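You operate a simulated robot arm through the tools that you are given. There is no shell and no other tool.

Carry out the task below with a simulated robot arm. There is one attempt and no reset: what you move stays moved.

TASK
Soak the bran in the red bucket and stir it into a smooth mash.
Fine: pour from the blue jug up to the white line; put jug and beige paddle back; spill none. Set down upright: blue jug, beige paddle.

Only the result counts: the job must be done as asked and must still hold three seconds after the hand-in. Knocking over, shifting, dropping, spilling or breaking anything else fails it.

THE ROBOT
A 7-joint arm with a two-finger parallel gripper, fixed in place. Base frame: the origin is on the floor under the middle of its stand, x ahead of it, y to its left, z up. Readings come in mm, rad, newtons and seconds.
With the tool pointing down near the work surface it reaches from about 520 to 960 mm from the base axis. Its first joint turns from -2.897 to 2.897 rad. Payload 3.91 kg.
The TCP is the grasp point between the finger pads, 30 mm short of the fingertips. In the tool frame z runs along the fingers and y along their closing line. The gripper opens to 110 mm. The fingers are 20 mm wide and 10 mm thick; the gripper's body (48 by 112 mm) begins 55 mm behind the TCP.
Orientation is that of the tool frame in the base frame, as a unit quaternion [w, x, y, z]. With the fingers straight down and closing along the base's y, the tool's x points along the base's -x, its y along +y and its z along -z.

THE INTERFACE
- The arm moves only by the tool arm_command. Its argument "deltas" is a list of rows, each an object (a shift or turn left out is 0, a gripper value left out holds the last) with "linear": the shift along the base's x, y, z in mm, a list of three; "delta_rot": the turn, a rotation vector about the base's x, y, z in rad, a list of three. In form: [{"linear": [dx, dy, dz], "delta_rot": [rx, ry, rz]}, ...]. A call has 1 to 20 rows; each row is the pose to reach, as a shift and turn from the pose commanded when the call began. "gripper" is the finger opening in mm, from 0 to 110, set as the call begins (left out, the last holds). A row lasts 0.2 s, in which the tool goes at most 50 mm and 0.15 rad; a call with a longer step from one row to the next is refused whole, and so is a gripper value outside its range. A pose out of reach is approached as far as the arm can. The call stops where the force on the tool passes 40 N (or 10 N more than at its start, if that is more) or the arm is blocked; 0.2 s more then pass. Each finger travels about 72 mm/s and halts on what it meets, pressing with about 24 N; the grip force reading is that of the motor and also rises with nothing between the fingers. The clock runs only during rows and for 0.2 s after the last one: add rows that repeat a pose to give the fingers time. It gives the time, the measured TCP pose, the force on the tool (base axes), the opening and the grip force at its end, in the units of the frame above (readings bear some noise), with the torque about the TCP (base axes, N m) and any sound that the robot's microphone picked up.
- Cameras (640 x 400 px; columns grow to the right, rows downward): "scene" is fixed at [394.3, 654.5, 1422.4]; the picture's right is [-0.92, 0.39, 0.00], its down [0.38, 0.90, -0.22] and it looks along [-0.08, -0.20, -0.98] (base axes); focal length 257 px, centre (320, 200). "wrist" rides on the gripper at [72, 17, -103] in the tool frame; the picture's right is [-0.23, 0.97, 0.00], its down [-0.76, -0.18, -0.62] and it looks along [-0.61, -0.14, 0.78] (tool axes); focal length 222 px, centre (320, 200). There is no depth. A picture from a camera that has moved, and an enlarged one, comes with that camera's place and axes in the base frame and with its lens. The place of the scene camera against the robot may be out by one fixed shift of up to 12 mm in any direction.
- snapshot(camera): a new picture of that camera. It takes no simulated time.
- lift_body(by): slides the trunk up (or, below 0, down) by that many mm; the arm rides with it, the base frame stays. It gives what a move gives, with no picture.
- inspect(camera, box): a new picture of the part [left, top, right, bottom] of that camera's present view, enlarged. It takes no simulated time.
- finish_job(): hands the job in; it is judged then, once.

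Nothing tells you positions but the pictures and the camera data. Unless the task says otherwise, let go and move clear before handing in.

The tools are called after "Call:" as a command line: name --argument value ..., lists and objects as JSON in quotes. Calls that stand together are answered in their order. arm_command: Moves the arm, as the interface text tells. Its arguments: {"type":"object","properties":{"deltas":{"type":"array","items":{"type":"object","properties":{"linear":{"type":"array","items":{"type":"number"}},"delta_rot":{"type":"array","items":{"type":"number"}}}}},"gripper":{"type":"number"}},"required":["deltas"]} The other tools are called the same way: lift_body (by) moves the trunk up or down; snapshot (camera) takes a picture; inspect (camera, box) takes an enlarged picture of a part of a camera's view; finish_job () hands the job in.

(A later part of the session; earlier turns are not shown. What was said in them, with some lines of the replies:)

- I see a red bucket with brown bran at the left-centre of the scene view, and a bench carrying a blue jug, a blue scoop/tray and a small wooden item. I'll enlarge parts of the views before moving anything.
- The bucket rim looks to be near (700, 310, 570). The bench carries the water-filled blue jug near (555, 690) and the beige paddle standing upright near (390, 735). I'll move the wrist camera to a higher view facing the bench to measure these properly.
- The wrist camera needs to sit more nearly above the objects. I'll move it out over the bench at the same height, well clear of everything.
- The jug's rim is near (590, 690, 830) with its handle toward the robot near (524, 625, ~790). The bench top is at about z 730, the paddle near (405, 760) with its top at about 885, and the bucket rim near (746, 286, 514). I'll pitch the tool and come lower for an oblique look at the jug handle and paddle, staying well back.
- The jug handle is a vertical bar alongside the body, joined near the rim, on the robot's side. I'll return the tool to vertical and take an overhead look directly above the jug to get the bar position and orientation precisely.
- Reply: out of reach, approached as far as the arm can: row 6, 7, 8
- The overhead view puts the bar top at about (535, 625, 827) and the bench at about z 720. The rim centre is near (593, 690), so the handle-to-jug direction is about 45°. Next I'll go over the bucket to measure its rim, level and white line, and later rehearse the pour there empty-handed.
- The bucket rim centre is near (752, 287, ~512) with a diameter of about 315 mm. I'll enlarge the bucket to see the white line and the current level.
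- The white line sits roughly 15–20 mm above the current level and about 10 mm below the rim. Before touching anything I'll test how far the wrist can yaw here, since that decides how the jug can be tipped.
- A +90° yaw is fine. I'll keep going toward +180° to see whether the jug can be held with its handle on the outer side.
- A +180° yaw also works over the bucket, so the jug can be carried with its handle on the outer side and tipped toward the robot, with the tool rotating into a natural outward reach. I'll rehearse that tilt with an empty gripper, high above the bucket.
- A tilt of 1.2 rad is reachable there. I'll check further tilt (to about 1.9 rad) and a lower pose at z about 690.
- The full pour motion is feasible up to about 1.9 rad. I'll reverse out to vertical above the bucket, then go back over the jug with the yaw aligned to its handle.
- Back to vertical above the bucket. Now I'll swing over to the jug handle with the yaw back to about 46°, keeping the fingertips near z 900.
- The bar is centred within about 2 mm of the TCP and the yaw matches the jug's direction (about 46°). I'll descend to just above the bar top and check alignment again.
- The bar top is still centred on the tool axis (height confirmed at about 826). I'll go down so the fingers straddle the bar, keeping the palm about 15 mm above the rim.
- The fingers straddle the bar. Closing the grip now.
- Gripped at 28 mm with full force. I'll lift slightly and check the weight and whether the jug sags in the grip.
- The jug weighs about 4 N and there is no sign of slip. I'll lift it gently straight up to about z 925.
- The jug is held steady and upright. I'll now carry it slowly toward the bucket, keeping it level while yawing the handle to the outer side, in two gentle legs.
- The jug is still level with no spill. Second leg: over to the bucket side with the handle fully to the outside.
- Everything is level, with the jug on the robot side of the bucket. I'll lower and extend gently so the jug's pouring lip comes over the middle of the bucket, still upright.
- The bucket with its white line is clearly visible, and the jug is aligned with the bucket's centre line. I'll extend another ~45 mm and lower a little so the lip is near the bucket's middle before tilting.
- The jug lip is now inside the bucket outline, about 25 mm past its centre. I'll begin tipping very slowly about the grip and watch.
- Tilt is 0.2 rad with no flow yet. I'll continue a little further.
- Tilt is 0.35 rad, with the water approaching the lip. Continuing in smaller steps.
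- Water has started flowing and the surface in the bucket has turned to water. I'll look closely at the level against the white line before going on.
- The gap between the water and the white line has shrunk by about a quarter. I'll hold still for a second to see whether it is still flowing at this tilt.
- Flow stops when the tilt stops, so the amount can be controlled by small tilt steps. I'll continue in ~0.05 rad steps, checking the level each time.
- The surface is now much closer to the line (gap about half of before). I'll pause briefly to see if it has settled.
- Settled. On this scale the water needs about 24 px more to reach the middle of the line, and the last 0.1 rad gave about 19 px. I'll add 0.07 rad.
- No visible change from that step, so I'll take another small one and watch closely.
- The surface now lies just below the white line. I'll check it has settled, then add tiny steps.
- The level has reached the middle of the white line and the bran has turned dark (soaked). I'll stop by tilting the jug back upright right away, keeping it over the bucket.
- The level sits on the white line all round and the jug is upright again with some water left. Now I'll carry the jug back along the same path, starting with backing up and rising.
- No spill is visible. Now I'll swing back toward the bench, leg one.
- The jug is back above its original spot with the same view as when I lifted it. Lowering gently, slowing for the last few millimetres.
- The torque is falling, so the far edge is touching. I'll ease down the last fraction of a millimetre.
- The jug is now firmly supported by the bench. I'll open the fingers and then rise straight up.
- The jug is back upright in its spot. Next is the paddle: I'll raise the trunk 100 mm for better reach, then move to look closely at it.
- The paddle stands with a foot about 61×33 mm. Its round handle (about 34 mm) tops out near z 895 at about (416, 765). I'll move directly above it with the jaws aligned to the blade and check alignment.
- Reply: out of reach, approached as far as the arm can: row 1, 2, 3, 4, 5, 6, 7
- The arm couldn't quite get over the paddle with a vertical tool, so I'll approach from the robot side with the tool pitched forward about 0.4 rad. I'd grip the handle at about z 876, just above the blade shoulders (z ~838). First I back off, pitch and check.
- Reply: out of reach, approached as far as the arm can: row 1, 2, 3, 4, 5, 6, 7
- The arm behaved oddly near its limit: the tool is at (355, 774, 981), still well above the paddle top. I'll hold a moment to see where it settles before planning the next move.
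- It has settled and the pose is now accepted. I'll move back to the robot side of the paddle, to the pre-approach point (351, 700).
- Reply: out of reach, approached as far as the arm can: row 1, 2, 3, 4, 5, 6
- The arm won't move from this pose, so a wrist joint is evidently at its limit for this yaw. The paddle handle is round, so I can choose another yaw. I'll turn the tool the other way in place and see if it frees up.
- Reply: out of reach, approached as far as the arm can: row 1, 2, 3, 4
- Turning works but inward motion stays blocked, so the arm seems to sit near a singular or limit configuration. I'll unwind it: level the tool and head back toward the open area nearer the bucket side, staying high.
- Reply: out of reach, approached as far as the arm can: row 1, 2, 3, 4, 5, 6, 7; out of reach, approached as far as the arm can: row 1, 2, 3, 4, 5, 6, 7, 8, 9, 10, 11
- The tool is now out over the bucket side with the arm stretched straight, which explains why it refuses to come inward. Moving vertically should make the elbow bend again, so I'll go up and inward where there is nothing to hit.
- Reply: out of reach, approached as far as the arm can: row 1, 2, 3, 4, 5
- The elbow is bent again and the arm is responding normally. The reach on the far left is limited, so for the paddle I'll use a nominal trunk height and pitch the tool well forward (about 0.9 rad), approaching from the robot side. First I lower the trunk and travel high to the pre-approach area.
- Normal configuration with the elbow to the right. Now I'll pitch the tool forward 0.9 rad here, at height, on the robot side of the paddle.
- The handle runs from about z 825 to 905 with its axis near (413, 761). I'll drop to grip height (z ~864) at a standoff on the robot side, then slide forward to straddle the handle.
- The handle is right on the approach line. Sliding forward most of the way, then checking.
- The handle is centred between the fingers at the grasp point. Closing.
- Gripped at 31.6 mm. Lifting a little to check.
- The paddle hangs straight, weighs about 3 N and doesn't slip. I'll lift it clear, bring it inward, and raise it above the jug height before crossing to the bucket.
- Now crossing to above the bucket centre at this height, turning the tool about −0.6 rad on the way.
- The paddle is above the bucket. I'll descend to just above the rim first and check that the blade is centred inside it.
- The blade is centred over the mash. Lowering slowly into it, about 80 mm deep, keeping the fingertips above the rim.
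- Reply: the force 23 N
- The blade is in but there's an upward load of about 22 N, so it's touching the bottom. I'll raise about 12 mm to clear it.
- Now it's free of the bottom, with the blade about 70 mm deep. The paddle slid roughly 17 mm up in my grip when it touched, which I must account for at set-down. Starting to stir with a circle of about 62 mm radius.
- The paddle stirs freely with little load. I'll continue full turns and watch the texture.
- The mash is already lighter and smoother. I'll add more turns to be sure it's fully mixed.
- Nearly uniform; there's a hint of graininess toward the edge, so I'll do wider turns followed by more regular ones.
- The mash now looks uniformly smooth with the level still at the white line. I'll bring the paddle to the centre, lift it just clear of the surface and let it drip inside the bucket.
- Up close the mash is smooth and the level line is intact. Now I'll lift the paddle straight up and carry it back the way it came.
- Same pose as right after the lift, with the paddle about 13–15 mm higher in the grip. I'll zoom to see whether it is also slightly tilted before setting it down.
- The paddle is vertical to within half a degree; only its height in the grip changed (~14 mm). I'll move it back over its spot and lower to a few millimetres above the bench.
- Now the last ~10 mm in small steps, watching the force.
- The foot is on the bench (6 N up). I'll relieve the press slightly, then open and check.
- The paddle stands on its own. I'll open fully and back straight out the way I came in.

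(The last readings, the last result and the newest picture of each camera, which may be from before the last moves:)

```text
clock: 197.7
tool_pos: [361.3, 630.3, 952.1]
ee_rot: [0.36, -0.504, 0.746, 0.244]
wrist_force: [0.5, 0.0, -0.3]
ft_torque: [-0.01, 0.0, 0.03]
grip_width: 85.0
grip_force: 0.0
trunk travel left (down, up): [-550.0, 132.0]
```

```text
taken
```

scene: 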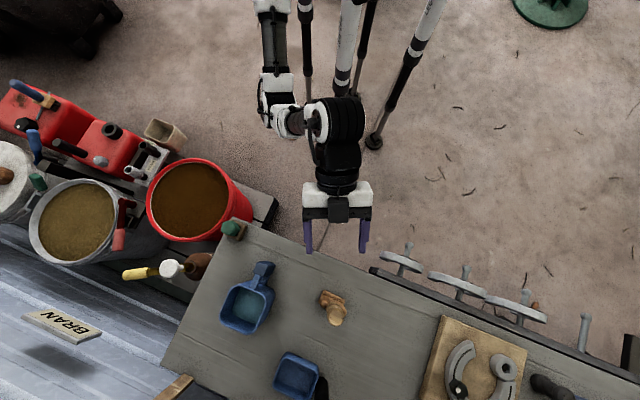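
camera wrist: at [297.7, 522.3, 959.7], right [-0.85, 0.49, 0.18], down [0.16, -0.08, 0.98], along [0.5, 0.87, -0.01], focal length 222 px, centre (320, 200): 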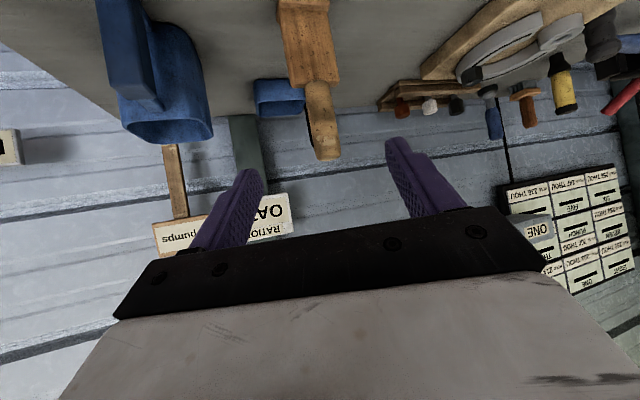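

Both tools are standing on the bench. I'll compare with the first pictures to make sure they're back in place, and check the bucket and surroundings for spills.

Call:
inspect --camera "scene" --box '[200, 240, 440, 400]'

Call:
inspect --camera "scene" --box '[100, 120, 340, 280]'

Call:
inspect --camera "scene" --box '[180, 152, 220, 177]'

Call:
inspect --camera "scene" --box '[140, 150, 250, 250]'

```text
2.50 times, centred on (320, 320) of scene
camera zoom: at [394.3, 654.5, 1422.4], right [-0.92, 0.39, 0.0], down [0.38, 0.9, -0.22], along [-0.08, -0.2, -0.98], focal length 642 px, centre (320, -100)
```

zoom: 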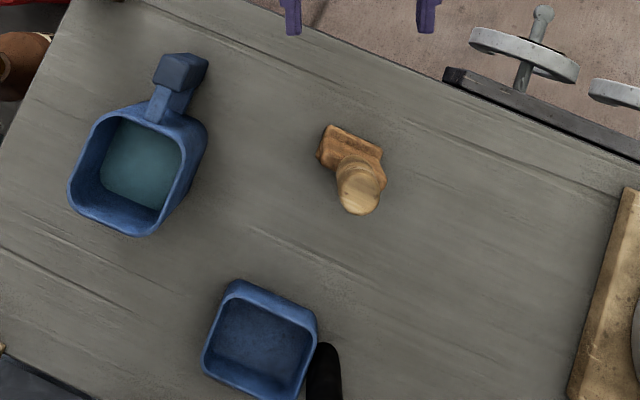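

```text
2.50 times, centred on (220, 200) of scene
camera zoom: at [394.3, 654.5, 1422.4], right [-0.92, 0.39, 0.0], down [0.38, 0.9, -0.22], along [-0.08, -0.2, -0.98], focal length 642 px, centre (570, 200)
```

zoom: 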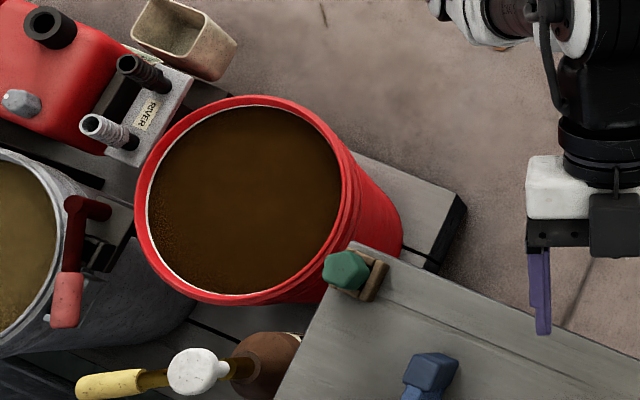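

```text
16.00 times, centred on (200, 164) of scene
camera zoom: at [394.3, 654.5, 1422.4], right [-0.92, 0.39, 0.0], down [0.38, 0.9, -0.22], along [-0.08, -0.2, -0.98], focal length 4109 px, centre (2240, 768)
```

zoom: 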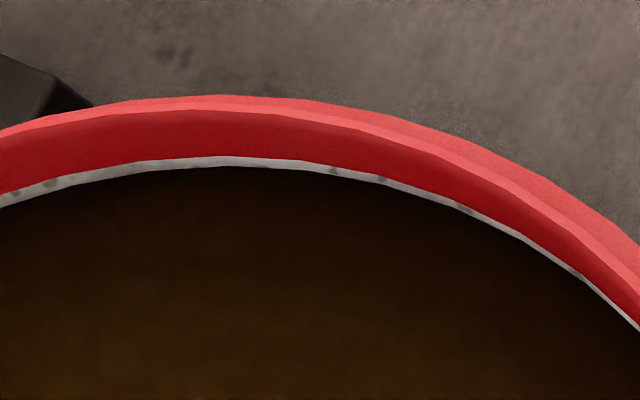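

```text
4.00 times, centred on (195, 200) of scene
camera zoom: at [394.3, 654.5, 1422.4], right [-0.92, 0.39, 0.0], down [0.38, 0.9, -0.22], along [-0.08, -0.2, -0.98], focal length 1027 px, centre (820, 200)
```

zoom: 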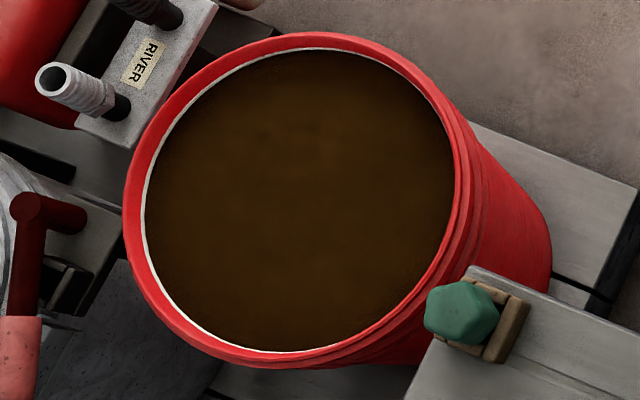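

I soaked and stirred the bran in the red bucket and put the jug and paddle back. The final pictures show:

- **Mash:** it looks smooth, and the level sits on the white line all the way round.
- **Jug and paddle:** both stand upright on the bench within a pixel or so of where they started.
- **Surroundings:** the bucket hasn't moved and I see no spills.

The gripper is open and clear of everything, so I'm handing in.

Call:
finish_job

```text
The job is handed in.
```

I handed the job in, but no verdict came back, so what follows is from the last pictures I took before handing in.

- **Mash:** I poured from the blue jug until the level reached the white line, then stirred for roughly ten turns. The surface looks smooth and the level still sits on the line.
- **Jug and paddle:** both stand upright on the bench in their original spots, to within a few millimetres as far as the pictures show.
- **Surroundings:** the bucket is where it started and I saw no spills. The gripper is open and clear of everything.

While I was lowering the paddle, its foot pressed on the bottom of the bucket with about 22 N. The paddle slid about 14 mm up in the grip, and I allowed for that when setting it down. I saw no lasting effect on the bucket or the paddle.
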